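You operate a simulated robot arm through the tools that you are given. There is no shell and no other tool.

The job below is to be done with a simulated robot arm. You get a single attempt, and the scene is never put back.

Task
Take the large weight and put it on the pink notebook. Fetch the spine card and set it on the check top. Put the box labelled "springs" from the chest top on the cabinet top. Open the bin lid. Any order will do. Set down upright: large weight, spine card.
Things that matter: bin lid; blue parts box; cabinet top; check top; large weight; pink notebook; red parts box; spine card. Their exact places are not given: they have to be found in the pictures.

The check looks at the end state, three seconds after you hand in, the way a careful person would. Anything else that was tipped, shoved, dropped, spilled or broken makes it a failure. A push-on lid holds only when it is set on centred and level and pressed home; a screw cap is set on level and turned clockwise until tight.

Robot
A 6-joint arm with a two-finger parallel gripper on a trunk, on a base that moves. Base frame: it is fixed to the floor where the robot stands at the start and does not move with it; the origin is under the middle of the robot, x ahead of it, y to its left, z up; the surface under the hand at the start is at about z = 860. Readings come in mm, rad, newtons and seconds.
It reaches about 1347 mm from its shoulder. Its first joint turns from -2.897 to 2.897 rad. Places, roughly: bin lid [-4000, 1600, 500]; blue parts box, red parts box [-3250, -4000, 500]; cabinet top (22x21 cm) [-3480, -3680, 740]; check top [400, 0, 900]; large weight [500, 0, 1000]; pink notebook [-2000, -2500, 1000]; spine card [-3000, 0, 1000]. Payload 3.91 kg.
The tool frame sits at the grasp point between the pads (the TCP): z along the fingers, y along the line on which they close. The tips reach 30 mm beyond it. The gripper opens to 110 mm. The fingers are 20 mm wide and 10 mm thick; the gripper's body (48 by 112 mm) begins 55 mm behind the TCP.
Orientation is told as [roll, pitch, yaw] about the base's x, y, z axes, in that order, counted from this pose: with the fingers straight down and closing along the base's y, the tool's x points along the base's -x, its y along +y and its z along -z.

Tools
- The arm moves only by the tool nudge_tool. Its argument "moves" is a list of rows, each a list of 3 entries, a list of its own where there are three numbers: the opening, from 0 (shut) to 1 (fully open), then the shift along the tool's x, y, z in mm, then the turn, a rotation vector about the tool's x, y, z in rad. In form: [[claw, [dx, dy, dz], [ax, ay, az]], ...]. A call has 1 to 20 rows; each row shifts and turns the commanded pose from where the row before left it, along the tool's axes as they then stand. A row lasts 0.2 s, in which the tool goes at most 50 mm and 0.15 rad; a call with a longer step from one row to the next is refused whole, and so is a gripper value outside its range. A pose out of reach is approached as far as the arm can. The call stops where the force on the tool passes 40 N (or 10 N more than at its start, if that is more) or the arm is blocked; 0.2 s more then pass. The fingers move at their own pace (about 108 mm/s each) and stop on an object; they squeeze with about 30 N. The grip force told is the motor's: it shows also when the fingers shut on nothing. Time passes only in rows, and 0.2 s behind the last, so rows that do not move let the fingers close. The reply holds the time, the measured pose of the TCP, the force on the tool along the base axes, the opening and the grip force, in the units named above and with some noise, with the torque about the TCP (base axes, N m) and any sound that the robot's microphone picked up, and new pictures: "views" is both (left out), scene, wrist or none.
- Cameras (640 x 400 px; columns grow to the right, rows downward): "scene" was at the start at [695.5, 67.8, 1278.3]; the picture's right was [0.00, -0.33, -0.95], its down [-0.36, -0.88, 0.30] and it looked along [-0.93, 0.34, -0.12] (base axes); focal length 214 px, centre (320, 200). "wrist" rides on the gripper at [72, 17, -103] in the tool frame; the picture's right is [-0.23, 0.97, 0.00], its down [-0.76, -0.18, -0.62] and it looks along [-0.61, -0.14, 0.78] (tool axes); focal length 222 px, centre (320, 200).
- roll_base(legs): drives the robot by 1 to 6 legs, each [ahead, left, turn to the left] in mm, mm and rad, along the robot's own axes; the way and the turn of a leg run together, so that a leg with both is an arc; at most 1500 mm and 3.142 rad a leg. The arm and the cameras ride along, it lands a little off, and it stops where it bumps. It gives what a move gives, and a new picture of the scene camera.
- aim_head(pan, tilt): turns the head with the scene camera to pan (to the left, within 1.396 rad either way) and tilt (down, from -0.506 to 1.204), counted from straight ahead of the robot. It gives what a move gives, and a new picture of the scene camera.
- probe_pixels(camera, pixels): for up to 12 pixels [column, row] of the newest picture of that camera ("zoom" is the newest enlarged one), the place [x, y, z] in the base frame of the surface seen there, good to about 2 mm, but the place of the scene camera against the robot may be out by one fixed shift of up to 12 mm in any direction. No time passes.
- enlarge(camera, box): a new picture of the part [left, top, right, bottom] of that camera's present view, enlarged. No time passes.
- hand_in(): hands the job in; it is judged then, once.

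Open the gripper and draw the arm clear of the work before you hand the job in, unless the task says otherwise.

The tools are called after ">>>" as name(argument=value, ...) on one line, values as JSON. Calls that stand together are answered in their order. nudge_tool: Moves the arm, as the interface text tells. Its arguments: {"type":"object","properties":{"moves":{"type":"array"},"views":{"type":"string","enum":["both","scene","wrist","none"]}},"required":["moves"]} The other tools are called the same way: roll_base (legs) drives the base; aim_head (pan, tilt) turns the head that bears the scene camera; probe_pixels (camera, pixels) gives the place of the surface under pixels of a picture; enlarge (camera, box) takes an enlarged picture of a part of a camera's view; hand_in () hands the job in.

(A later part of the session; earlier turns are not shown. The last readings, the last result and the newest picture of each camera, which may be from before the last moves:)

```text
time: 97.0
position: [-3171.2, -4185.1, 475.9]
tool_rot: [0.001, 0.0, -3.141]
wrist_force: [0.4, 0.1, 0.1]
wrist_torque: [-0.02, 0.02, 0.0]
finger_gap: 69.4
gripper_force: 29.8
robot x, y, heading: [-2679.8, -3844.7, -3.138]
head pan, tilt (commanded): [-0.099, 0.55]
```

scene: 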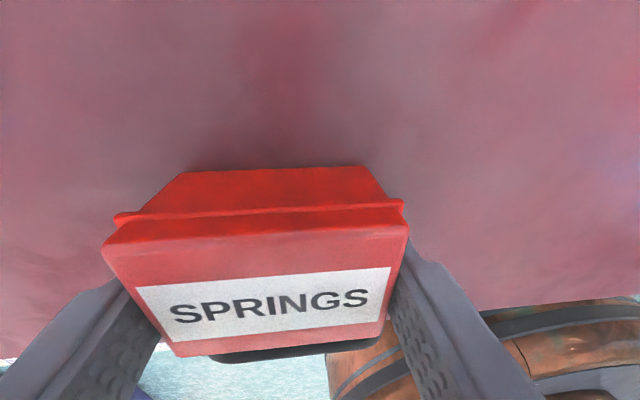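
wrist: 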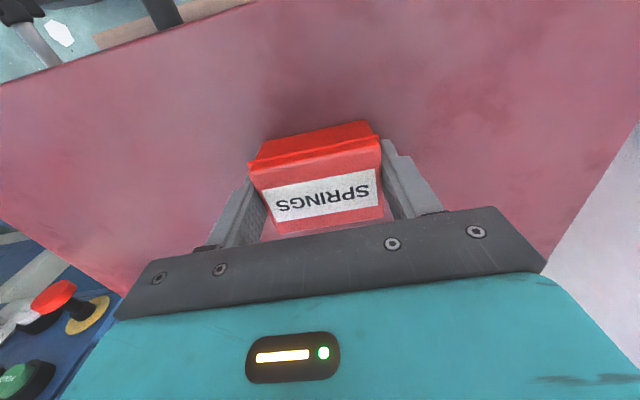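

Gripped at 69.4 mm (the lid's rim). I lift straight up 50 mm and check.

>>> nudge_tool(moves=[[0, [0, 0, -10], [0, 0, 0]], [0, [0, 0, -20], [0, 0, 0]], [0, [0, 0, -20], [0, 0, 0]], [0, [0, 0, 0], [0, 0, 0]]], views="wrist")

```text
time: 98.0
position: [-3167.6, -4183.7, 526.1]
tool_rot: [0.001, 0.001, -3.142]
wrist_force: [-0.1, -0.1, -1.7]
wrist_torque: [-0.01, 0.02, -0.03]
finger_gap: 69.6
gripper_force: 30.2
robot x, y, heading: [-2684.0, -3848.9, -3.143]
head pan, tilt (commanded): [-0.099, 0.55]
```

wrist: 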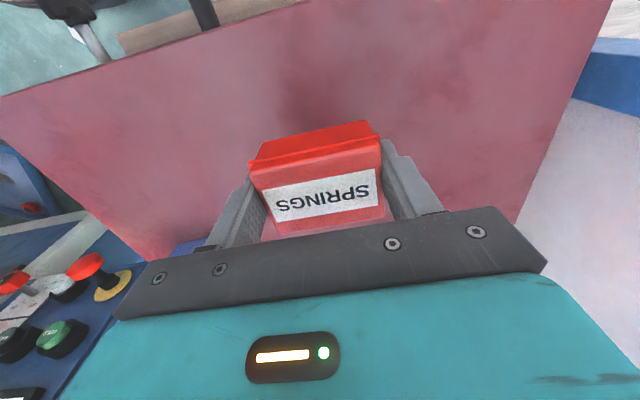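

The box is lifted (about -1.7 N). I raise it to z≈1130, clear of the hose (top ≈998), before moving towards the cabinet.

>>> nudge_tool(moves=[[0, [0, 0, -48], [0, 0, 0]], [0, [0, 0, -48], [0, 0, 0]], [0, [0, 0, -48], [0, 0, 0]], [0, [0, 0, -48], [0, 0, 0]], [0, [0, 0, -48], [0, 0, 0]], [0, [0, 0, -48], [0, 0, 0]], [0, [0, 0, -48], [0, 0, 0]], [0, [0, 0, -48], [0, 0, 0]], [0, [0, 0, -48], [0, 0, 0]], [0, [0, 0, -48], [0, 0, 0]], [0, [0, 0, -48], [0, 0, 0]], [0, [0, 0, -48], [0, 0, 0]], [0, [0, 0, -28], [0, 0, 0]], [0, [0, 0, 0], [0, 0, 0]]], views="none")

>>> aim_head(pan=-0.6, tilt=-0.3)

```text
time: 101.0
position: [-3167.1, -4183.5, 1131.1]
tool_rot: [0.001, 0.0, -3.142]
wrist_force: [0.6, 0.5, -0.1]
wrist_torque: [0.0, 0.0, 0.0]
finger_gap: 69.5
gripper_force: 30.0
robot x, y, heading: [-2684.3, -3844.1, -3.14]
head pan, tilt (commanded): [-0.099, 0.55]
```

```text
time: 102.1
position: [-3166.6, -4184.0, 1132.6]
tool_rot: [0.001, 0.001, -3.142]
wrist_force: [-0.6, 1.3, -0.8]
wrist_torque: [0.03, 0.01, -0.01]
finger_gap: 69.7
gripper_force: 30.0
robot x, y, heading: [-2681.1, -3842.3, -3.135]
head pan, tilt (commanded): [-0.6, -0.3]
```

scene: 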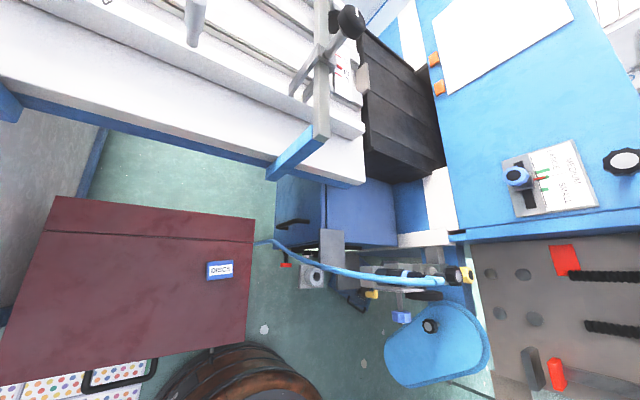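

From above, the cabinet's blue top is at (360,215), with the hose and fittings on its near side and the black block behind. I enlarge and probe its edges.

>>> enlarge(camera="scene", box=[250, 130, 490, 330])

>>> probe_pixels(camera="scene", pixels=[[335, 200], [360, 215], [390, 240], [335, 240], [370, 190], [385, 200], [350, 243], [330, 225], [395, 215], [360, 180], [320, 250], [410, 240]])

```text
2.00 times, centred on (370, 230) of scene
```

zoom: 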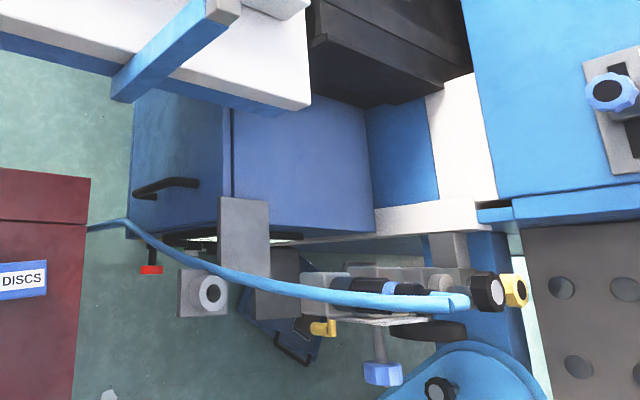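

```text
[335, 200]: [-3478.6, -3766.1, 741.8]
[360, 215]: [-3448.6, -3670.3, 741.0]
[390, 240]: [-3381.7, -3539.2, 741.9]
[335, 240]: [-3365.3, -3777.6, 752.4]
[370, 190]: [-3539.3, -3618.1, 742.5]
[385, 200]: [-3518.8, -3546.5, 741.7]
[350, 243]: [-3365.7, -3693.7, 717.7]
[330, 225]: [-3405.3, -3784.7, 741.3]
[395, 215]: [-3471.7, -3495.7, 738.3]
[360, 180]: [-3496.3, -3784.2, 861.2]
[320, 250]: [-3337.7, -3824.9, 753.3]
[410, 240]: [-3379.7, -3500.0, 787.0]
```

I probe the hose, connector and knobs in the zoom to know how high they reach around the cabinet's front.

>>> probe_pixels(camera="zoom", pixels=[[450, 300], [380, 298], [490, 292], [515, 290], [300, 288], [210, 265], [130, 226], [240, 230], [280, 285], [210, 292], [380, 373], [330, 290]])

```text
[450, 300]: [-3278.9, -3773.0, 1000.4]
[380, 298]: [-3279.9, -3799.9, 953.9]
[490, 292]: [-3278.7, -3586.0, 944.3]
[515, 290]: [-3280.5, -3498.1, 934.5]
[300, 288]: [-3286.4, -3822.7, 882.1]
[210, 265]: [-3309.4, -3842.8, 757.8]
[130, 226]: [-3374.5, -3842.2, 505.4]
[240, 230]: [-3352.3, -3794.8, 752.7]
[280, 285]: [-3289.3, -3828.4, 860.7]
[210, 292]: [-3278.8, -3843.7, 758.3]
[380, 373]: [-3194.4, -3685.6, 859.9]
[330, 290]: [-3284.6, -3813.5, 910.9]
```

The hose arches up to z≈1000 at y≈-3773 and a knob to z≈944 at y≈-3586, both at x≈-3280, in front of the cabinet. I shift the base right to y≈-3683 so that the arm reaches in between them from straight ahead.

>>> roll_base(legs=[[0, -160, 0]])

```text
time: 103.6
position: [-3166.7, -4024.3, 1131.9]
tool_rot: [-0.001, 0.0, -3.14]
wrist_force: [-0.4, 0.4, -0.5]
wrist_torque: [0.01, 0.01, 0.01]
finger_gap: 69.3
gripper_force: 30.2
robot x, y, heading: [-2677.9, -3686.8, -3.142]
head pan, tilt (commanded): [-0.6, -0.3]
```

scene: 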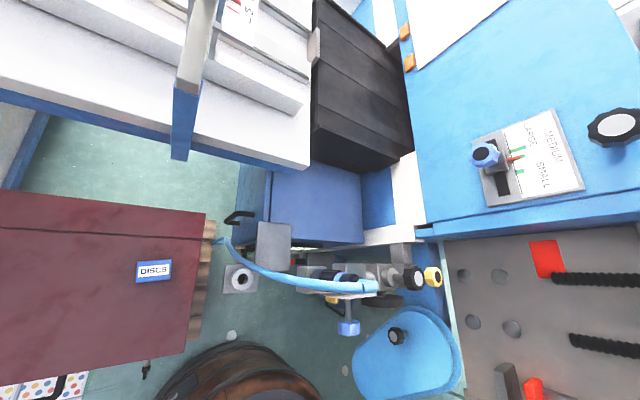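

I probe the blue machine body and the black block, to know the side clearance around the cabinet top.

>>> probe_pixels(camera="scene", pixels=[[480, 100], [425, 220], [410, 190], [375, 210], [410, 160], [350, 140], [305, 165], [320, 210], [285, 235], [355, 240], [415, 278], [375, 287]])

```text
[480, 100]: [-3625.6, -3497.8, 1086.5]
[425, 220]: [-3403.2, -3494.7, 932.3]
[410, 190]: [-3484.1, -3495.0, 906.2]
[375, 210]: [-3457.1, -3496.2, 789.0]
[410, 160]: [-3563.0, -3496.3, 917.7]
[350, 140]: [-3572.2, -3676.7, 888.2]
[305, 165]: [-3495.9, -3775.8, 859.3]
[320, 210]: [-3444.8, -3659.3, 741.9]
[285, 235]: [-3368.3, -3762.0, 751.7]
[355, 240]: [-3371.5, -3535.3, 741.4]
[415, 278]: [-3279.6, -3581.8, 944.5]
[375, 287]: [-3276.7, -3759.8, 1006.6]
```

The machine's wall is at y≈-3496 and the conveyor's end at y≈-3776, so the gripper fits between at y≈-3665. I move at z≈1132 to above (-3455,-3665).

>>> nudge_tool(moves=[[0, [-28.8, -35.9, 0], [0, 0, 0]], [0, [-28.8, -35.9, 0], [0, 0, 0]], [0, [-28.8, -35.9, 0], [0, 0, 0]], [0, [-28.8, -35.9, 0], [0, 0, 0]], [0, [-28.8, -35.9, 0], [0, 0, 0]], [0, [-28.8, -35.9, 0], [0, 0, 0]], [0, [-28.8, -35.9, 0], [0, 0, 0]], [0, [-28.8, -35.9, 0], [0, 0, 0]], [0, [-28.8, -35.9, 0], [0, 0, 0]], [0, [-28.8, -35.9, 0], [0, 0, 0]], [0, [0, 0, 0], [0, 0, 0]]], views="wrist")

>>> aim_head(pan=0, tilt=0.6)

```text
time: 106.0
position: [-3455.8, -3665.0, 1132.1]
tool_rot: [0.002, 0.0, -3.14]
wrist_force: [-0.1, -0.9, -0.7]
wrist_torque: [0.01, -0.02, -0.02]
finger_gap: 69.6
gripper_force: 29.6
robot x, y, heading: [-2682.9, -3687.8, -3.143]
head pan, tilt (commanded): [-0.6, -0.3]
```

wrist: 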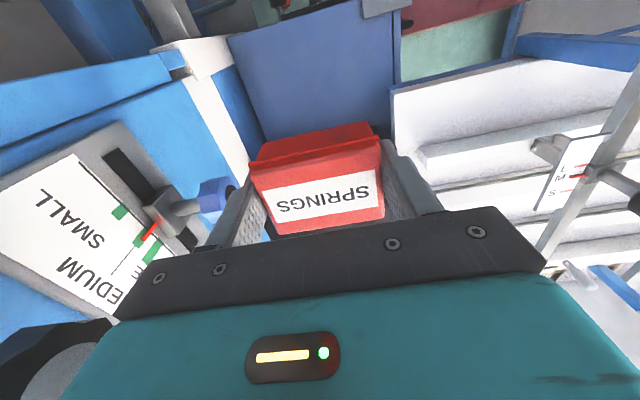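

```text
time: 107.2
position: [-3454.8, -3665.0, 1131.9]
tool_rot: [-0.001, 0.0, -3.141]
wrist_force: [-0.3, 0.3, -0.7]
wrist_torque: [0.02, 0.02, 0.0]
finger_gap: 69.4
gripper_force: 30.3
robot x, y, heading: [-2686.6, -3682.6, -3.14]
head pan, tilt (commanded): [0.0, 0.6]
```

scene: 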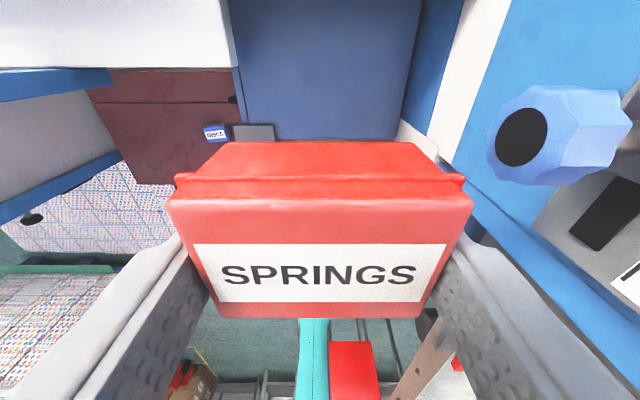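

A blue knob (scene (520,135)) protrudes from the machine close to the right of the gripper. I probe it and the cabinet top through the wrist camera.

>>> probe_pixels(camera="scene", pixels=[[520, 137], [495, 130], [545, 130], [580, 130], [500, 230], [330, 60], [410, 60], [320, 110]])

>>> probe_pixels(camera="wrist", pixels=[[215, 195], [232, 185], [190, 205], [140, 230], [300, 60], [240, 45], [385, 40], [270, 125], [380, 110], [245, 150], [395, 95], [370, 10]])

```text
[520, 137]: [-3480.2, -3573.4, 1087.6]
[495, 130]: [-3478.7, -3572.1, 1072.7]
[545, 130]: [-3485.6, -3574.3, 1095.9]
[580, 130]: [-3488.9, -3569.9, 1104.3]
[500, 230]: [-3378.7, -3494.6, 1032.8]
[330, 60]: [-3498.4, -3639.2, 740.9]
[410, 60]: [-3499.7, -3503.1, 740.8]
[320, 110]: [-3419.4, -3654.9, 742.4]
```

```text
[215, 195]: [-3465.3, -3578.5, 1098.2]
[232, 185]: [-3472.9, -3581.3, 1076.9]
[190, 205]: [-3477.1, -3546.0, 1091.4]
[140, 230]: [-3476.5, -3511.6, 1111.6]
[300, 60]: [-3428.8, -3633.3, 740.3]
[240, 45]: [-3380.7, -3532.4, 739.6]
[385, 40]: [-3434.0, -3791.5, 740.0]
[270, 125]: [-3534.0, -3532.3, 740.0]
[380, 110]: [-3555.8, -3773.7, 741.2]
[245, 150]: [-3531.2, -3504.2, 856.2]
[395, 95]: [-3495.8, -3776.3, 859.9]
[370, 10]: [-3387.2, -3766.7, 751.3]
```

The cabinet top reads z≈740; the knob ends at y≈-3581 (z≈1070-1105) and the hose is at y≈-3773. I'll descend at y≈-3683, midway. First I probe the visible teal arm part to learn where my elbow is.

>>> probe_pixels(camera="scene", pixels=[[313, 325], [313, 345], [313, 365], [313, 385], [313, 398], [350, 350]])

>>> nudge_tool(moves=[[0, [0, 9, 40], [0, 0, 0]], [0, [0, 9, 40], [0, 0, 0]], [0, [0, 0, 40], [0, 0, 0]], [0, [0, 0, 0], [0, 0, 0]]], views="both")

```text
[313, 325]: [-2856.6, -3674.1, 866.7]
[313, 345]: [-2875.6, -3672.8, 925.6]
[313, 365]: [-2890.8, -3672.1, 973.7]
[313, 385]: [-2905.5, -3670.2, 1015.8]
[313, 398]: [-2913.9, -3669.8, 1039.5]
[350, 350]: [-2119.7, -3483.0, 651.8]
```

```text
time: 108.2
position: [-3456.4, -3684.4, 1011.2]
tool_rot: [-0.001, 0.001, -3.141]
wrist_force: [0.2, 0.3, -1.3]
wrist_torque: [-0.03, -0.01, -0.02]
finger_gap: 69.5
gripper_force: 29.9
robot x, y, heading: [-2682.1, -3682.4, -3.144]
head pan, tilt (commanded): [0.0, 0.6]
```

scene: 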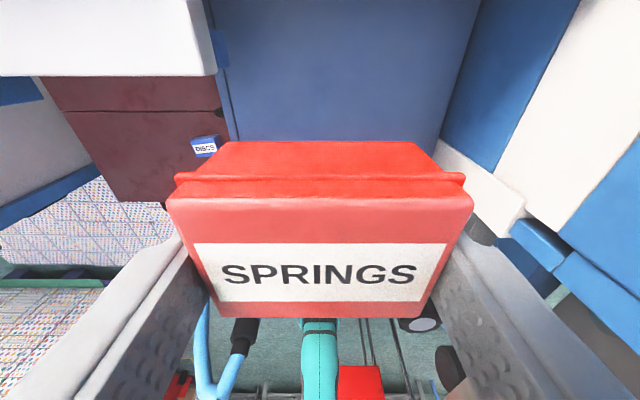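
wrist: 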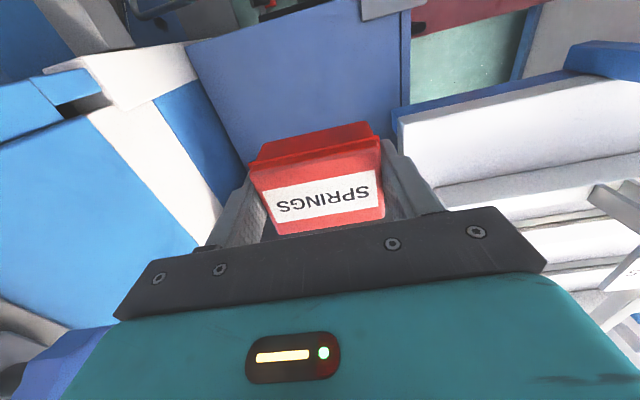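

The upper arm leans forward and up, so my elbow is high and the forearm passes above the fittings. I continue straight down 200 mm.

>>> nudge_tool(moves=[[0, [0, 0, 40], [0, 0, 0]], [0, [0, 0, 40], [0, 0, 0]], [0, [0, 0, 40], [0, 0, 0]], [0, [0, 0, 40], [0, 0, 0]], [0, [0, 0, 40], [0, 0, 0]], [0, [0, 0, 0], [0, 0, 0]]], views="both")

```text
time: 109.6
position: [-3456.3, -3685.7, 810.0]
tool_rot: [0.0, 0.002, -3.142]
wrist_force: [-0.3, 0.0, -0.4]
wrist_torque: [-0.01, -0.02, 0.02]
finger_gap: 69.6
gripper_force: 29.7
robot x, y, heading: [-2685.9, -3687.4, -3.14]
head pan, tilt (commanded): [0.0, 0.6]
```

scene: 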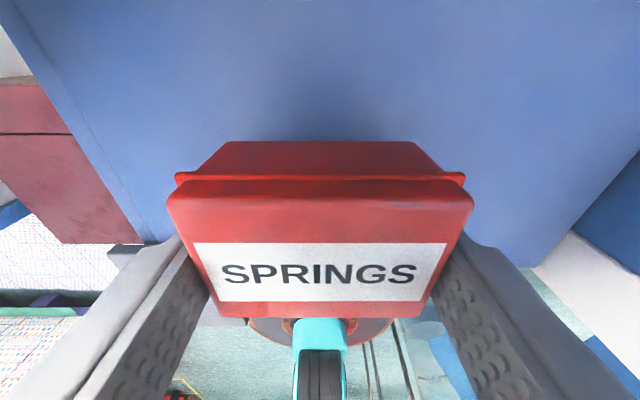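
wrist: 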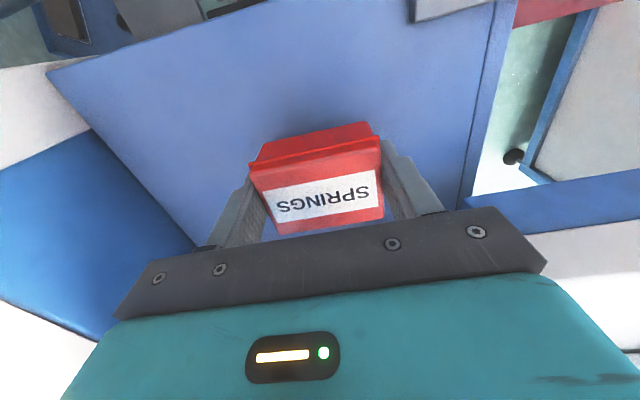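

The box hangs about 34 mm above the blue top, well inside its edges. I lower 28 mm and then in small steps until contact.

>>> nudge_tool(moves=[[0, [0, 0, 14], [0, 0, 0]], [0, [0, 0, 14], [0, 0, 0]], [0, [0, 0, 2], [0, 0, 0]], [0, [0, 0, 2], [0, 0, 0]], [0, [0, 0, 0], [0, 0, 0]]], views="none")

```text
time: 110.8
position: [-3455.7, -3685.1, 778.8]
tool_rot: [0.001, 0.0, -3.141]
wrist_force: [-0.4, 0.4, -0.6]
wrist_torque: [0.01, -0.02, 0.02]
finger_gap: 69.5
gripper_force: 30.6
robot x, y, heading: [-2681.1, -3685.5, -3.147]
head pan, tilt (commanded): [0.0, 0.6]
```

No contact yet at z=778.8. I go down in 1.5 mm steps.

>>> nudge_tool(moves=[[0, [0, 0, 1.5], [0, 0, 0]], [0, [0, 0, 1.5], [0, 0, 0]], [0, [0, 0, 0], [0, 0, 0]]], views="wrist")

```text
time: 111.6
position: [-3454.9, -3683.7, 776.3]
tool_rot: [0.001, 0.001, -3.142]
wrist_force: [0.0, 0.9, 0.9]
wrist_torque: [0.04, 0.04, 0.02]
finger_gap: 69.4
gripper_force: 30.2
robot x, y, heading: [-2681.7, -3687.1, -3.142]
head pan, tilt (commanded): [0.0, 0.6]
```

wrist: 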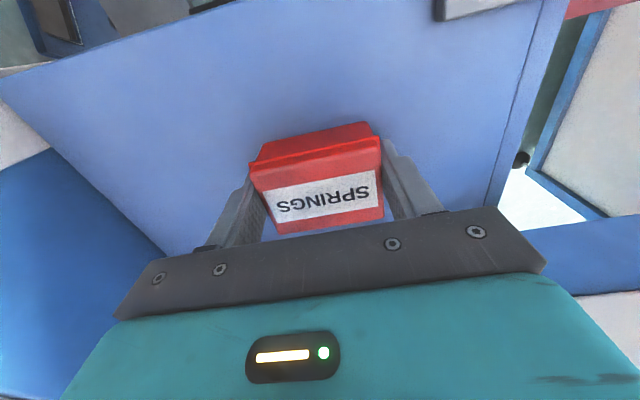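

The force is turning (+0.9 N), so it is just touching. One more millimetre, then I open the gripper moderately.

>>> nudge_tool(moves=[[0, [0, 0, 1], [0, 0, 0]], [0, [0, 0, 0], [0, 0, 0]]], views="none")

```text
time: 112.2
position: [-3454.1, -3683.9, 775.5]
tool_rot: [0.0, -0.001, -3.14]
wrist_force: [-2.9, 0.3, 10.7]
wrist_torque: [0.1, -0.03, 0.0]
finger_gap: 69.4
gripper_force: 30.2
robot x, y, heading: [-2685.3, -3686.8, -3.14]
head pan, tilt (commanded): [0.0, 0.6]
```

Contact is firm (+10.7 N). I open the gripper to 0.85 and then rise straight up.

>>> nudge_tool(moves=[[0.85, [0, 0, 0], [0, 0, 0]], [0.85, [0, 0, 0], [0, 0, 0]], [0.85, [0, 0, -5], [0, 0, 0]], [0.85, [0, 0, -30], [0, 0, 0]], [0.85, [0, 0, -40], [0, 0, 0]], [0.85, [0, 0, 0], [0, 0, 0]]], views="both")

```text
time: 113.6
position: [-3455.8, -3684.5, 849.4]
tool_rot: [0.001, -0.001, -3.141]
wrist_force: [-0.3, -0.1, 0.8]
wrist_torque: [-0.02, -0.01, 0.01]
finger_gap: 93.5
gripper_force: 0.1
robot x, y, heading: [-2685.1, -3683.6, -3.141]
head pan, tilt (commanded): [0.0, 0.6]
```

scene: 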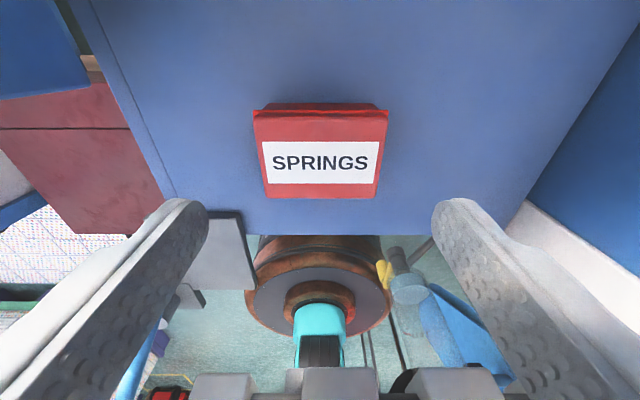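
wrist: 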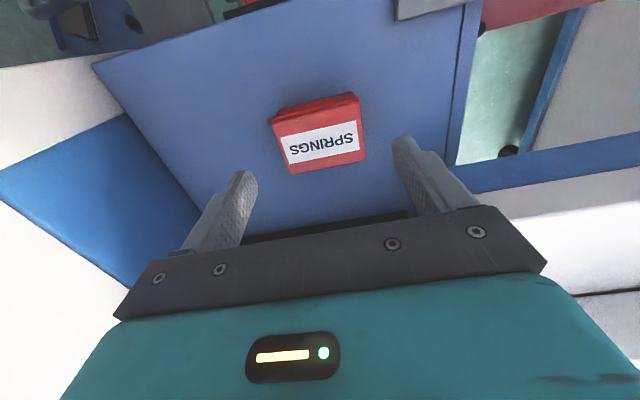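

The box stands flat on the cabinet top. I rise straight up to z≈1132, then draw back towards the robot above the hose.

>>> nudge_tool(moves=[[0.85, [0, 0, -47], [0, 0, 0]], [0.85, [0, 0, -47], [0, 0, 0]], [0.85, [0, 0, -47], [0, 0, 0]], [0.85, [0, 0, -47], [0, 0, 0]], [0.85, [0, 0, -47], [0, 0, 0]], [0.85, [0, 0, -47], [0, 0, 0]], [0.85, [45, 0, 0], [0, 0, 0]], [0.85, [45, 0, 0], [0, 0, 0]], [0.85, [45, 0, 0], [0, 0, 0]], [0.85, [45, 0, 0], [0, 0, 0]], [0.85, [45, 0, 0], [0, 0, 0]], [0.85, [45, 0, 0], [0, 0, 0]], [0.85, [45, 0, 0], [0, 0, 0]], [0.85, [0, 0, 0], [0, 0, 0]]], views="both")

```text
time: 116.6
position: [-3141.0, -3683.9, 1129.7]
tool_rot: [-0.001, -0.001, -3.141]
wrist_force: [-0.5, 0.4, 0.1]
wrist_torque: [-0.03, -0.02, -0.01]
finger_gap: 93.4
gripper_force: 0.1
robot x, y, heading: [-2684.1, -3684.9, -3.139]
head pan, tilt (commanded): [0.0, 0.6]
```

scene: 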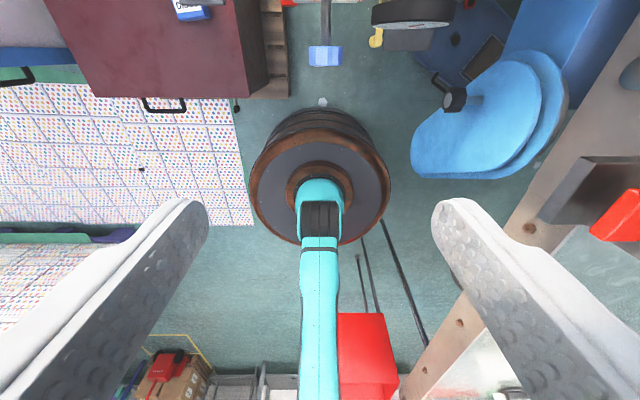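
wrist: 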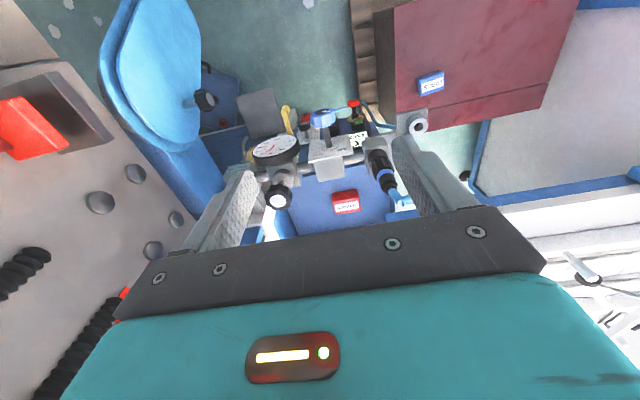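

The springs box is in place on the cabinet top (wrist (346,201)). I level the tool again for looking around, then drive back out the way I came.

>>> nudge_tool(moves=[[0.85, [0, 0, -14], [0, -0.14, 0]], [0.85, [-2, 0, -13.9], [0, -0.14, 0]], [0.85, [-3.9, 0, -13.5], [0, -0.14, 0]], [0.85, [-5.7, 0, -12.8], [0, -0.14, 0]], [0.85, [-7.4, 0, -11.9], [0, -0.14, 0]], [0.85, [-9, 0, -10.7], [0, -0.14, 0]], [0.85, [-10.4, 0, -9.3], [0, -0.14, 0]], [0.85, [-11.6, 0, -7.8], [0, -0.14, 0]], [0.85, [-12.6, 0, -6.1], [0, -0.14, 0]], [0.85, [-13.3, 0, -4.3], [0, -0.14, 0]], [0.85, [0, 0, 0], [0, 0, 0]]], views="none")

>>> roll_base(legs=[[-204, 165, 0], [-307, 107, 0]])

```text
time: 119.0
position: [-3140.0, -3684.3, 1272.2]
tool_rot: [0.001, -1.4, 3.141]
wrist_force: [-0.3, -0.1, -0.1]
wrist_torque: [0.0, 0.01, 0.02]
finger_gap: 93.7
gripper_force: 0.0
robot x, y, heading: [-2681.9, -3687.7, -3.138]
head pan, tilt (commanded): [0.0, 0.6]
```

```text
time: 122.6
position: [-2621.1, -3957.0, 1272.6]
tool_rot: [0.005, -1.4, -3.136]
wrist_force: [-0.5, -0.7, -0.1]
wrist_torque: [-0.04, -0.01, 0.0]
finger_gap: 93.7
gripper_force: 0.0
robot x, y, heading: [-2165.5, -3954.7, -3.129]
head pan, tilt (commanded): [0.0, 0.6]
```

scene: 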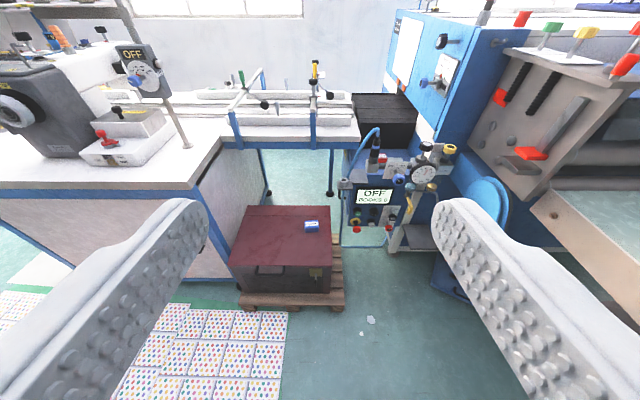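

The base is at (-2165,-3955) with heading -3.129. I back out past the bin with a slight left correction to hold y≈-3957.

>>> roll_base(legs=[[-915, 14, -0.0126]])

```text
time: 127.5
position: [-1694.4, -3962.6, 1271.8]
tool_rot: [0.003, -1.399, 3.139]
wrist_force: [0.4, 0.0, -0.2]
wrist_torque: [0.04, 0.01, 0.01]
finger_gap: 93.6
gripper_force: 0.0
robot x, y, heading: [-1240.2, -3962.3, -3.139]
head pan, tilt (commanded): [0.0, 0.6]
```

scene: 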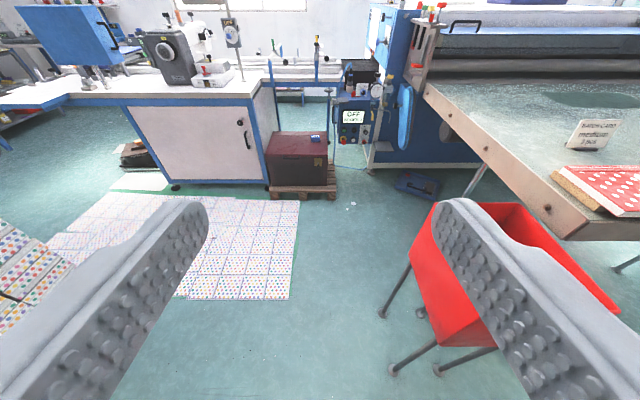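

Everything is still in place. I back up a little and drive sideways (+y) to about (-1090,-1800), staying short of the card rack, and then look towards the spine card's area.

>>> roll_base(legs=[[-150, 0, 0], [0, -1100, 0], [0, -1050, 0]])

>>> aim_head(pan=-0.7, tilt=0.3)

```text
time: 139.1
position: [-1542.2, -1802.5, 1271.2]
tool_rot: [0.004, -1.398, 3.134]
wrist_force: [-0.3, 0.1, 0.8]
wrist_torque: [0.0, 0.01, -0.03]
finger_gap: 93.5
gripper_force: 0.0
robot x, y, heading: [-1086.8, -1809.9, 3.137]
head pan, tilt (commanded): [0.0, 0.6]
```

scene: 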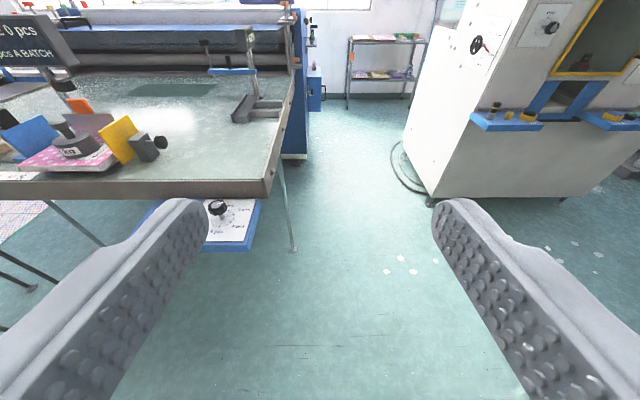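

```text
time: 140.2
position: [-1542.5, -1802.4, 1272.0]
tool_rot: [0.004, -1.401, 3.134]
wrist_force: [-0.2, 0.6, 0.2]
wrist_torque: [0.01, 0.0, -0.01]
finger_gap: 93.6
gripper_force: 0.1
robot x, y, heading: [-1084.6, -1808.8, 3.139]
head pan, tilt (commanded): [-0.7, 0.3]
```

scene: 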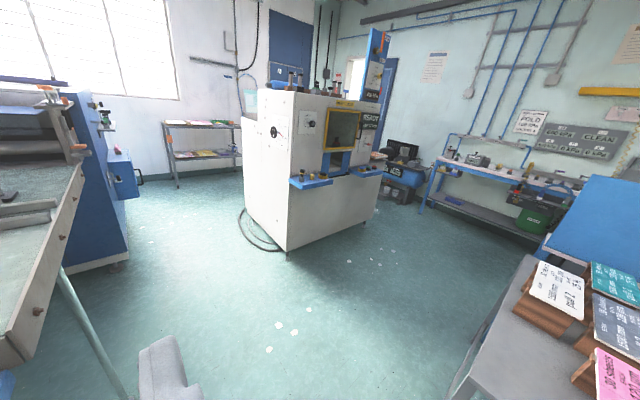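

I see a white machine (310,160) with a READY display, a bench along the far-right wall with a green bin-like thing under it (535,218), and the card rack at right. I probe these for layout.

>>> probe_pixels(camera="scene", pixels=[[288, 255], [245, 210], [380, 200], [310, 180], [370, 172], [340, 150], [535, 218], [430, 205], [400, 180], [270, 348], [560, 290], [555, 210]])

>>> enlarge(camera="scene", box=[240, 60, 580, 270])

```text
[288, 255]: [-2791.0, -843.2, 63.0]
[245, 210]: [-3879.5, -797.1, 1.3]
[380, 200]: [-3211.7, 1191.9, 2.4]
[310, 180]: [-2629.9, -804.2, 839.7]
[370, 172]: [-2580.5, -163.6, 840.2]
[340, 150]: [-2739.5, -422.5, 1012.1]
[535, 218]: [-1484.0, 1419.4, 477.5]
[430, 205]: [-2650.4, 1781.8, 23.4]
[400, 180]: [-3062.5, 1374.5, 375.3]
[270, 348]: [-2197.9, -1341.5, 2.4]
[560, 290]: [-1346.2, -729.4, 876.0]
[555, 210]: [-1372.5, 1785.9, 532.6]
```

```text
1.88 times, centred on (410, 165) of scene
```

zoom: 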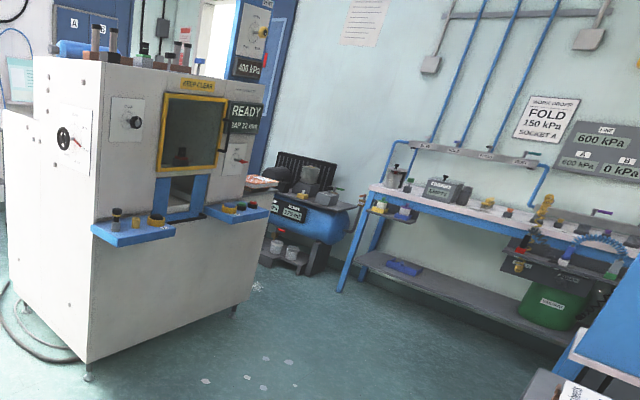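

The white machine's front is at x≈-2740 (shelf to -2580), y -840..-100, and open floor lies between it and the rack. I drive around the rack's corner to about (-2000,-600) in steps.

>>> roll_base(legs=[[450, 0, 0], [420, -1100, 0]])

>>> aim_head(pan=-0.4, tilt=0.3)

```text
time: 145.7
position: [-2171.3, -1314.1, 1271.4]
tool_rot: [0.0, -1.4, 3.135]
wrist_force: [-0.6, -0.7, -0.1]
wrist_torque: [0.0, -0.04, 0.0]
finger_gap: 93.5
gripper_force: 0.1
robot x, y, heading: [-1714.5, -1321.9, 3.137]
head pan, tilt (commanded): [-0.7, 0.3]
stopped in leg 2: the robot was blocked; the commanded pose is now the measured one
```

scene: 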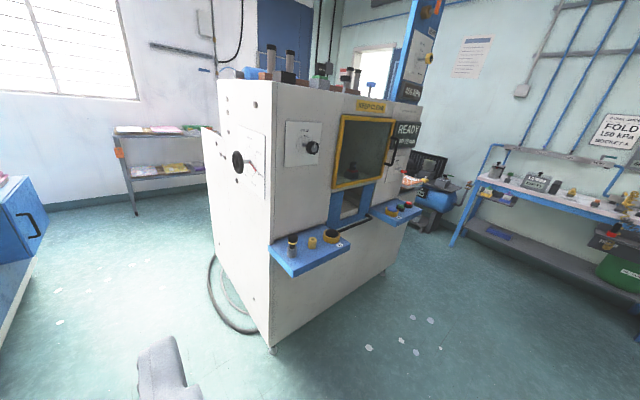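

```text
time: 146.5
position: [-2172.3, -1315.6, 1272.3]
tool_rot: [0.002, -1.402, 3.135]
wrist_force: [-0.7, 0.2, -0.3]
wrist_torque: [0.01, 0.0, 0.0]
finger_gap: 93.5
gripper_force: 0.1
robot x, y, heading: [-1715.1, -1319.0, 3.135]
head pan, tilt (commanded): [-0.4, 0.3]
```

scene: 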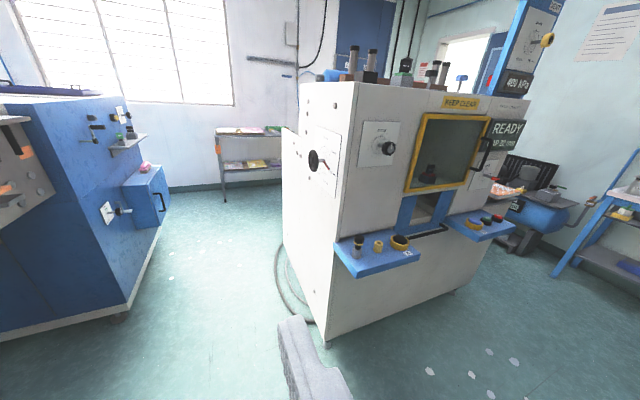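

The robot was blocked at (-1715,-1320): my barrel-shaped base must bulge wider than its rim and touched the rack's leg. I look right to inspect the rack before doing anything else.

>>> aim_head(pan=-1.39, tilt=0.7)

```text
time: 147.7
position: [-2171.4, -1314.5, 1271.2]
tool_rot: [0.001, -1.399, 3.135]
wrist_force: [0.6, -0.3, -0.3]
wrist_torque: [-0.04, -0.01, -0.03]
finger_gap: 93.6
gripper_force: 0.1
robot x, y, heading: [-1715.3, -1321.2, 3.139]
head pan, tilt (commanded): [-1.389, 0.7]
```

scene: 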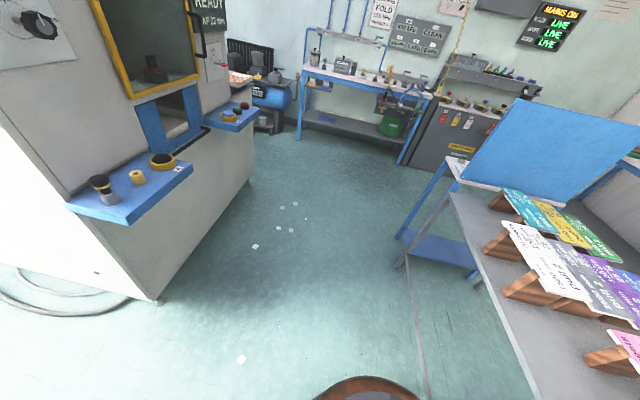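

The rack table stands upright at the right with all cards in place. I probe its edge, its floor bar and my base to see what touched.

>>> probe_pixels(camera="scene", pixels=[[400, 266], [415, 300], [425, 350], [430, 392], [455, 200], [520, 370], [475, 262], [370, 385], [345, 395], [400, 390], [405, 240], [465, 275]])

>>> enlarge(camera="scene", box=[380, 80, 640, 400])

```text
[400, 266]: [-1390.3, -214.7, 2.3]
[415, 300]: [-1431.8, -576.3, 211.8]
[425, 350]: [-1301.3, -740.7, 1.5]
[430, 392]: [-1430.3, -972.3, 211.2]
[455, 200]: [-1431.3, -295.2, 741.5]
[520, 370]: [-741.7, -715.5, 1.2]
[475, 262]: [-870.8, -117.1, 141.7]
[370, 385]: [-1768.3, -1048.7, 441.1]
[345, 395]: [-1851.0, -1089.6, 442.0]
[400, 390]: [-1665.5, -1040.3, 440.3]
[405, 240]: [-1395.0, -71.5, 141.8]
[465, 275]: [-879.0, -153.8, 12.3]
```

```text
1.25 times, centred on (510, 240) of scene
```

zoom: 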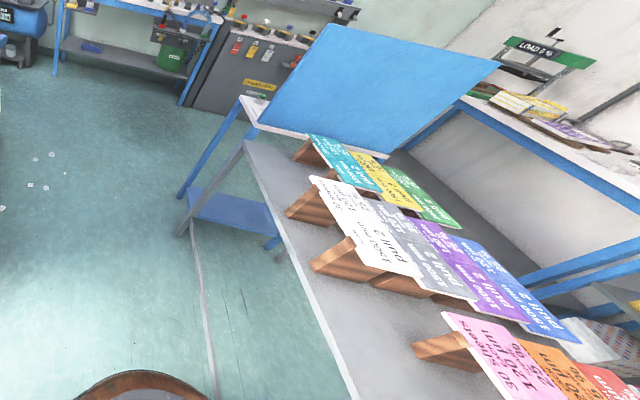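

The contact was the rack's corner leg, about 337 mm from my centre, so the barrel bulges to ~335 mm; the rack and its cards look undisturbed. I pull away towards -x first, then go on along x≈-2050.

>>> roll_base(legs=[[320, 0, 0], [20, -1000, 0]])

>>> aim_head(pan=0, tilt=0.2)

```text
time: 154.7
position: [-2508.7, -307.3, 1272.8]
tool_rot: [0.002, -1.399, 3.133]
wrist_force: [1.3, -0.7, -0.5]
wrist_torque: [-0.01, 0.01, -0.03]
finger_gap: 93.5
gripper_force: 0.0
robot x, y, heading: [-2054.3, -313.3, 3.137]
head pan, tilt (commanded): [-1.389, 0.7]
```

scene: 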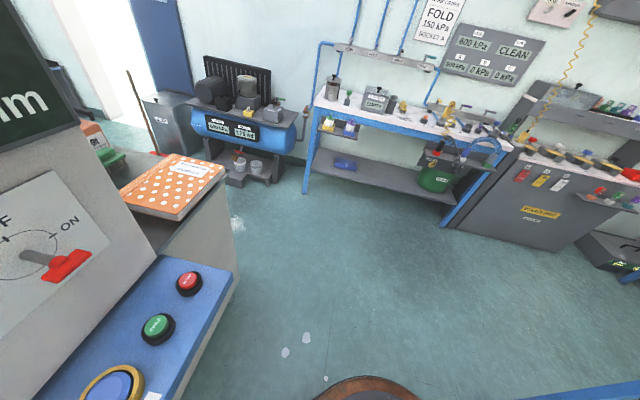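

```text
time: 156.2
position: [-2509.1, -308.2, 1272.0]
tool_rot: [0.001, -1.401, 3.133]
wrist_force: [0.8, 0.2, 0.3]
wrist_torque: [-0.02, 0.01, -0.02]
finger_gap: 93.4
gripper_force: 0.1
robot x, y, heading: [-2055.1, -314.9, 3.139]
head pan, tilt (commanded): [0.0, 0.201]
```

scene: 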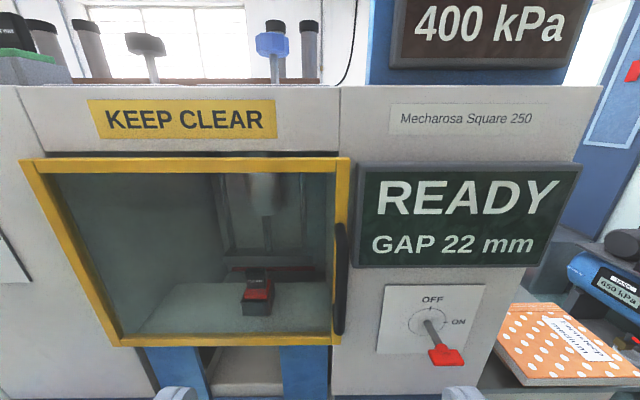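

The machine is right ahead; on its right (+y) side there is a side shelf with an orange book. I move 750 mm further right and look at that shelf.

>>> roll_base(legs=[[0, -750, 0]])

>>> aim_head(pan=0.3, tilt=0.35)

```text
time: 160.3
position: [-2504.1, 439.6, 1271.3]
tool_rot: [0.001, -1.4, 3.128]
wrist_force: [1.2, 0.5, -0.3]
wrist_torque: [-0.01, -0.03, -0.01]
finger_gap: 93.7
gripper_force: 0.0
robot x, y, heading: [-2045.9, 433.8, 3.128]
head pan, tilt (commanded): [0.0, 0.201]
```

scene: 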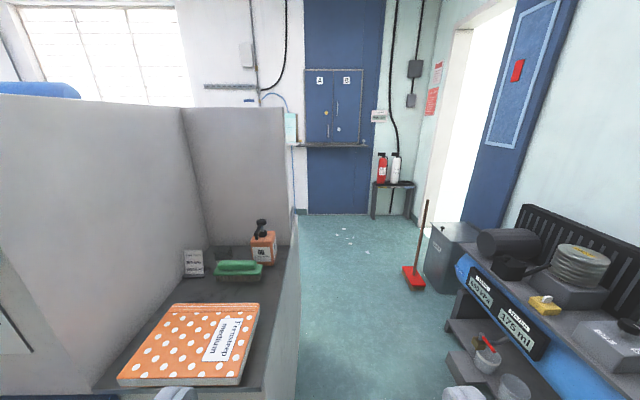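

```text
time: 161.1
position: [-2502.6, 438.4, 1271.2]
tool_rot: [0.003, -1.4, 3.13]
wrist_force: [0.3, 0.8, 0.0]
wrist_torque: [0.02, 0.0, 0.02]
finger_gap: 93.4
gripper_force: 0.1
robot x, y, heading: [-2048.1, 430.7, 3.134]
head pan, tilt (commanded): [0.3, 0.351]
```

scene: 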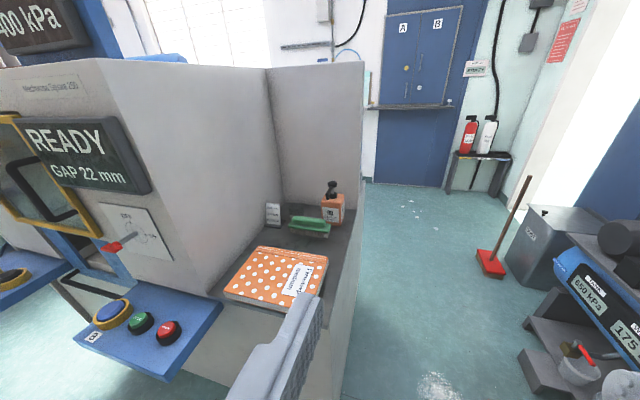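

A small white card stands on the shelf at (272,214), next to a green brush (308,226) and a bottle (333,208); a grey bin is at (550,240). I enlarge both.

>>> enlarge(camera="scene", box=[220, 160, 380, 310])

>>> enlarge(camera="scene", box=[460, 170, 640, 330])

>>> probe_pixels(camera="scene", pixels=[[272, 214], [272, 206], [272, 224], [308, 226], [333, 208], [270, 275], [330, 245], [255, 230], [560, 225], [530, 260], [490, 260], [345, 300]])

```text
2.67 times, centred on (300, 235) of scene
```

zoom: 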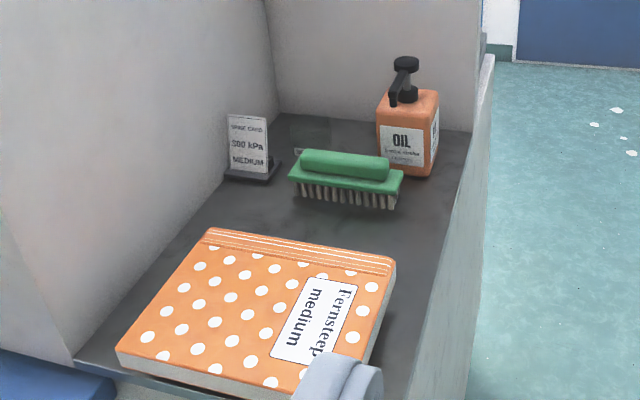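

```text
2.50 times, centred on (550, 250) of scene
```

zoom: 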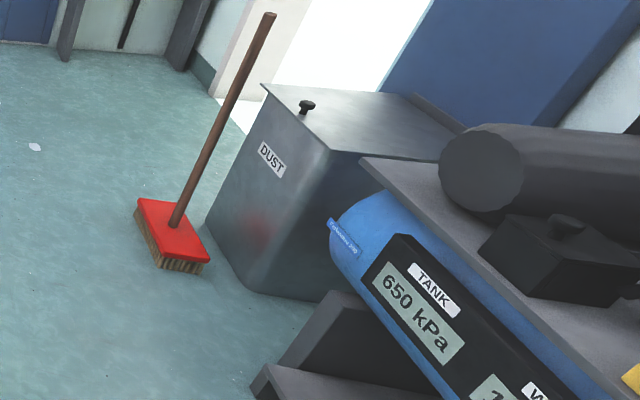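

```text
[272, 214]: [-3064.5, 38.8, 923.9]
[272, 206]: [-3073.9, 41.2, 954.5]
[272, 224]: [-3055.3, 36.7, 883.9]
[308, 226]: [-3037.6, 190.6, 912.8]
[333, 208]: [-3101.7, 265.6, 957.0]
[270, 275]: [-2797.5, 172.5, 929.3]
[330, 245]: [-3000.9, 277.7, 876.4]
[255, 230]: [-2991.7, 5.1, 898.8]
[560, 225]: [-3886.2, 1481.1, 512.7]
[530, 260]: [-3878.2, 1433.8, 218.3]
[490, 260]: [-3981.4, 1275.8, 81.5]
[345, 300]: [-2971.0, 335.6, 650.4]
```

The card reads "SPINE CARD / 500 kPa / MEDIUM" and stands in a dark base; the bin is labelled "DUST", with a broom leaning near it. I enlarge the card tightly to measure its faces.

>>> enlarge(camera="scene", box=[250, 190, 300, 240])

```text
8.00 times, centred on (275, 215) of scene
```

zoom: 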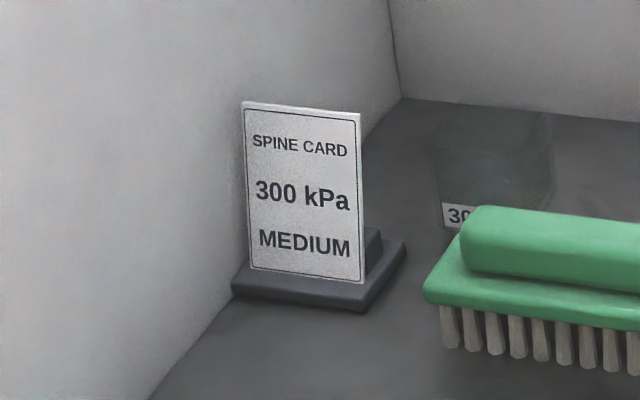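

Behind the brush there is also something faint with a "30" label at zoom (458,215). I probe the card's corners, base and these neighbours.

>>> probe_pixels(camera="zoom", pixels=[[248, 110], [355, 122], [258, 262], [360, 275], [240, 285], [360, 305], [400, 245], [375, 240], [458, 213], [500, 150], [440, 290], [200, 330]])

```text
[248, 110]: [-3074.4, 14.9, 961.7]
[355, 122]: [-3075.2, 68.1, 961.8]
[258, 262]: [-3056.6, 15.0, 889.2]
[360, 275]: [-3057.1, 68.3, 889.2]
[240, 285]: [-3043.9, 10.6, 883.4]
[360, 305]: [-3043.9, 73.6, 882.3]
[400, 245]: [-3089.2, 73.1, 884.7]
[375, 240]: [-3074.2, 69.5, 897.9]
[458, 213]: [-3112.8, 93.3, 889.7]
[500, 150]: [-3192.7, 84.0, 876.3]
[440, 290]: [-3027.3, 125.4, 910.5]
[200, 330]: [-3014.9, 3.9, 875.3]
```

The card spans y 15..68, leaning back from (x=-3056, z=889) to (x=-3075, z=962), on a base about 50×63 mm that is only ~6 mm from the machine wall (y≈4). I plan to come from the +y side; I check the compressor's front to see whether I fit in that lane.

>>> probe_pixels(camera="scene", pixels=[[520, 350], [530, 385], [545, 398], [560, 270], [600, 395], [525, 300], [345, 390], [362, 190], [340, 380], [500, 240], [525, 180], [490, 275]])

>>> aim_head(pan=-0.6, tilt=0.4)

```text
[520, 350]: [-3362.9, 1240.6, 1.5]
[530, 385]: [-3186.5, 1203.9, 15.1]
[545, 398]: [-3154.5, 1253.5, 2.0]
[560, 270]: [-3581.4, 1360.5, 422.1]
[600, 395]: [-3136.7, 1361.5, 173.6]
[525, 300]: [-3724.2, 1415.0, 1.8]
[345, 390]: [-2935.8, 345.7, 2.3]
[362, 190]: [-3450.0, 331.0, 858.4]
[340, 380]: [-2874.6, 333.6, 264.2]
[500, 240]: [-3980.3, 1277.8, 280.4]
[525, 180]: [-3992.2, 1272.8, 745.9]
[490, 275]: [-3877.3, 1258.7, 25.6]
```

```text
time: 162.3
position: [-2504.6, 440.3, 1272.2]
tool_rot: [0.003, -1.401, 3.128]
wrist_force: [-0.2, -0.2, 0.2]
wrist_torque: [0.0, 0.02, -0.01]
finger_gap: 93.7
gripper_force: 0.1
robot x, y, heading: [-2044.6, 430.6, 3.132]
head pan, tilt (commanded): [-0.6, 0.4]
```

scene: 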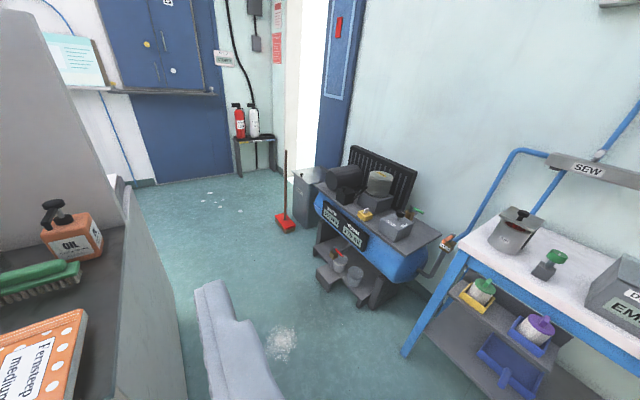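

The lane between the shelf's side panel (y≈340) and the compressor step (y≈1204) is about 860 mm wide, enough for my 690 mm base if I keep y≈770. I shift right to y≈770 and turn left to face -y.

>>> roll_base(legs=[[0, -340, 0], [0, 0, 1.578]])

>>> aim_head(pan=-0.9, tilt=0.4)

```text
time: 168.4
position: [-2038.8, 316.3, 1271.5]
tool_rot: [0.001, -1.399, -1.552]
wrist_force: [-0.5, -0.2, 0.2]
wrist_torque: [0.0, -0.01, -0.03]
finger_gap: 93.7
gripper_force: 0.1
robot x, y, heading: [-2042.8, 768.4, -1.557]
head pan, tilt (commanded): [-0.6, 0.4]
```

scene: 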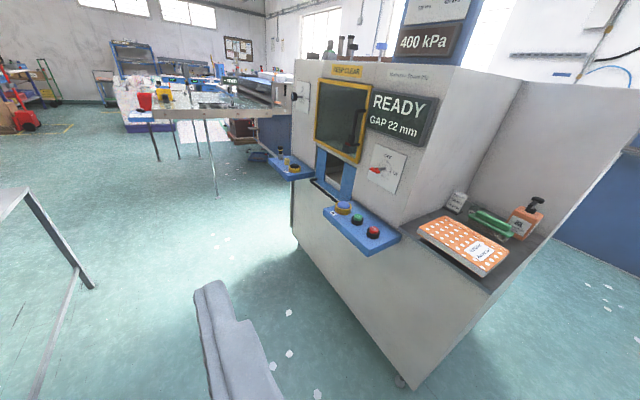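

```text
time: 169.2
position: [-2036.8, 316.3, 1271.4]
tool_rot: [0.0, -1.399, -1.553]
wrist_force: [-1.0, 1.1, 0.3]
wrist_torque: [0.03, -0.02, 0.05]
finger_gap: 93.6
gripper_force: 0.1
robot x, y, heading: [-2045.8, 775.8, -1.552]
head pan, tilt (commanded): [-0.901, 0.4]
```

scene: 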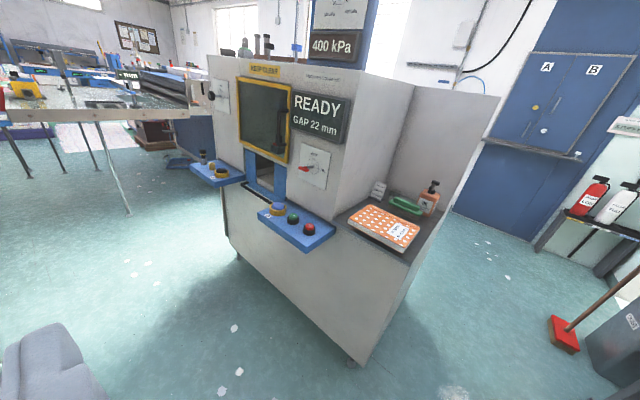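

Facing -y at (-2044,772). I now move 1010 mm to my right (towards -x) into the lane beside the shelf.

>>> roll_base(legs=[[-14, -1010, -0.016]])

>>> aim_head(pan=0, tilt=0.6)

```text
time: 174.4
position: [-3050.9, 313.8, 1272.5]
tool_rot: [0.003, -1.402, -1.558]
wrist_force: [0.4, -0.1, 0.4]
wrist_torque: [0.03, 0.01, -0.01]
finger_gap: 93.6
gripper_force: 0.0
robot x, y, heading: [-3056.0, 768.8, -1.555]
head pan, tilt (commanded): [-0.901, 0.4]
```

scene: 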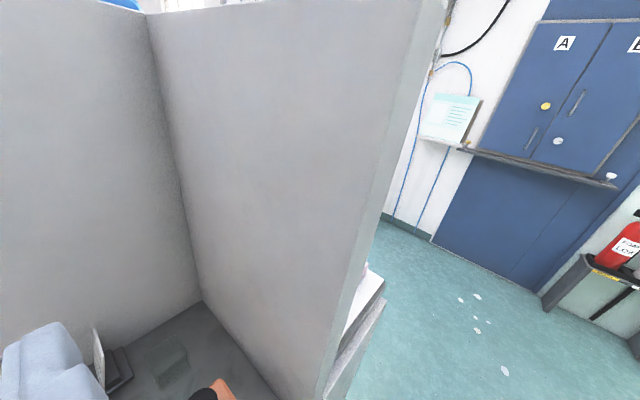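

```text
time: 175.6
position: [-3050.7, 313.6, 1271.7]
tool_rot: [0.001, -1.401, -1.559]
wrist_force: [-1.1, 0.3, -0.2]
wrist_torque: [0.0, 0.0, 0.0]
finger_gap: 93.5
gripper_force: 0.1
robot x, y, heading: [-3053.7, 769.4, -1.557]
head pan, tilt (commanded): [0.0, 0.6]
```

scene: 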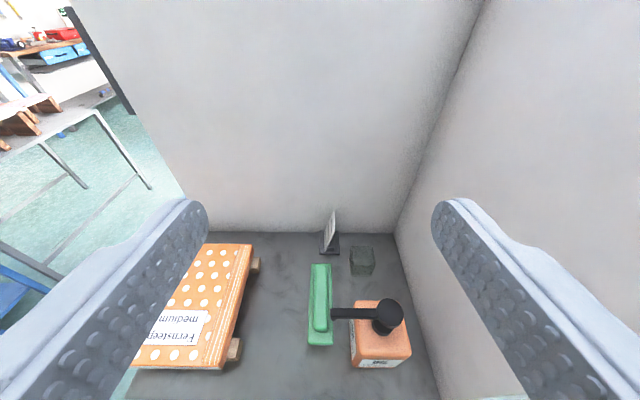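

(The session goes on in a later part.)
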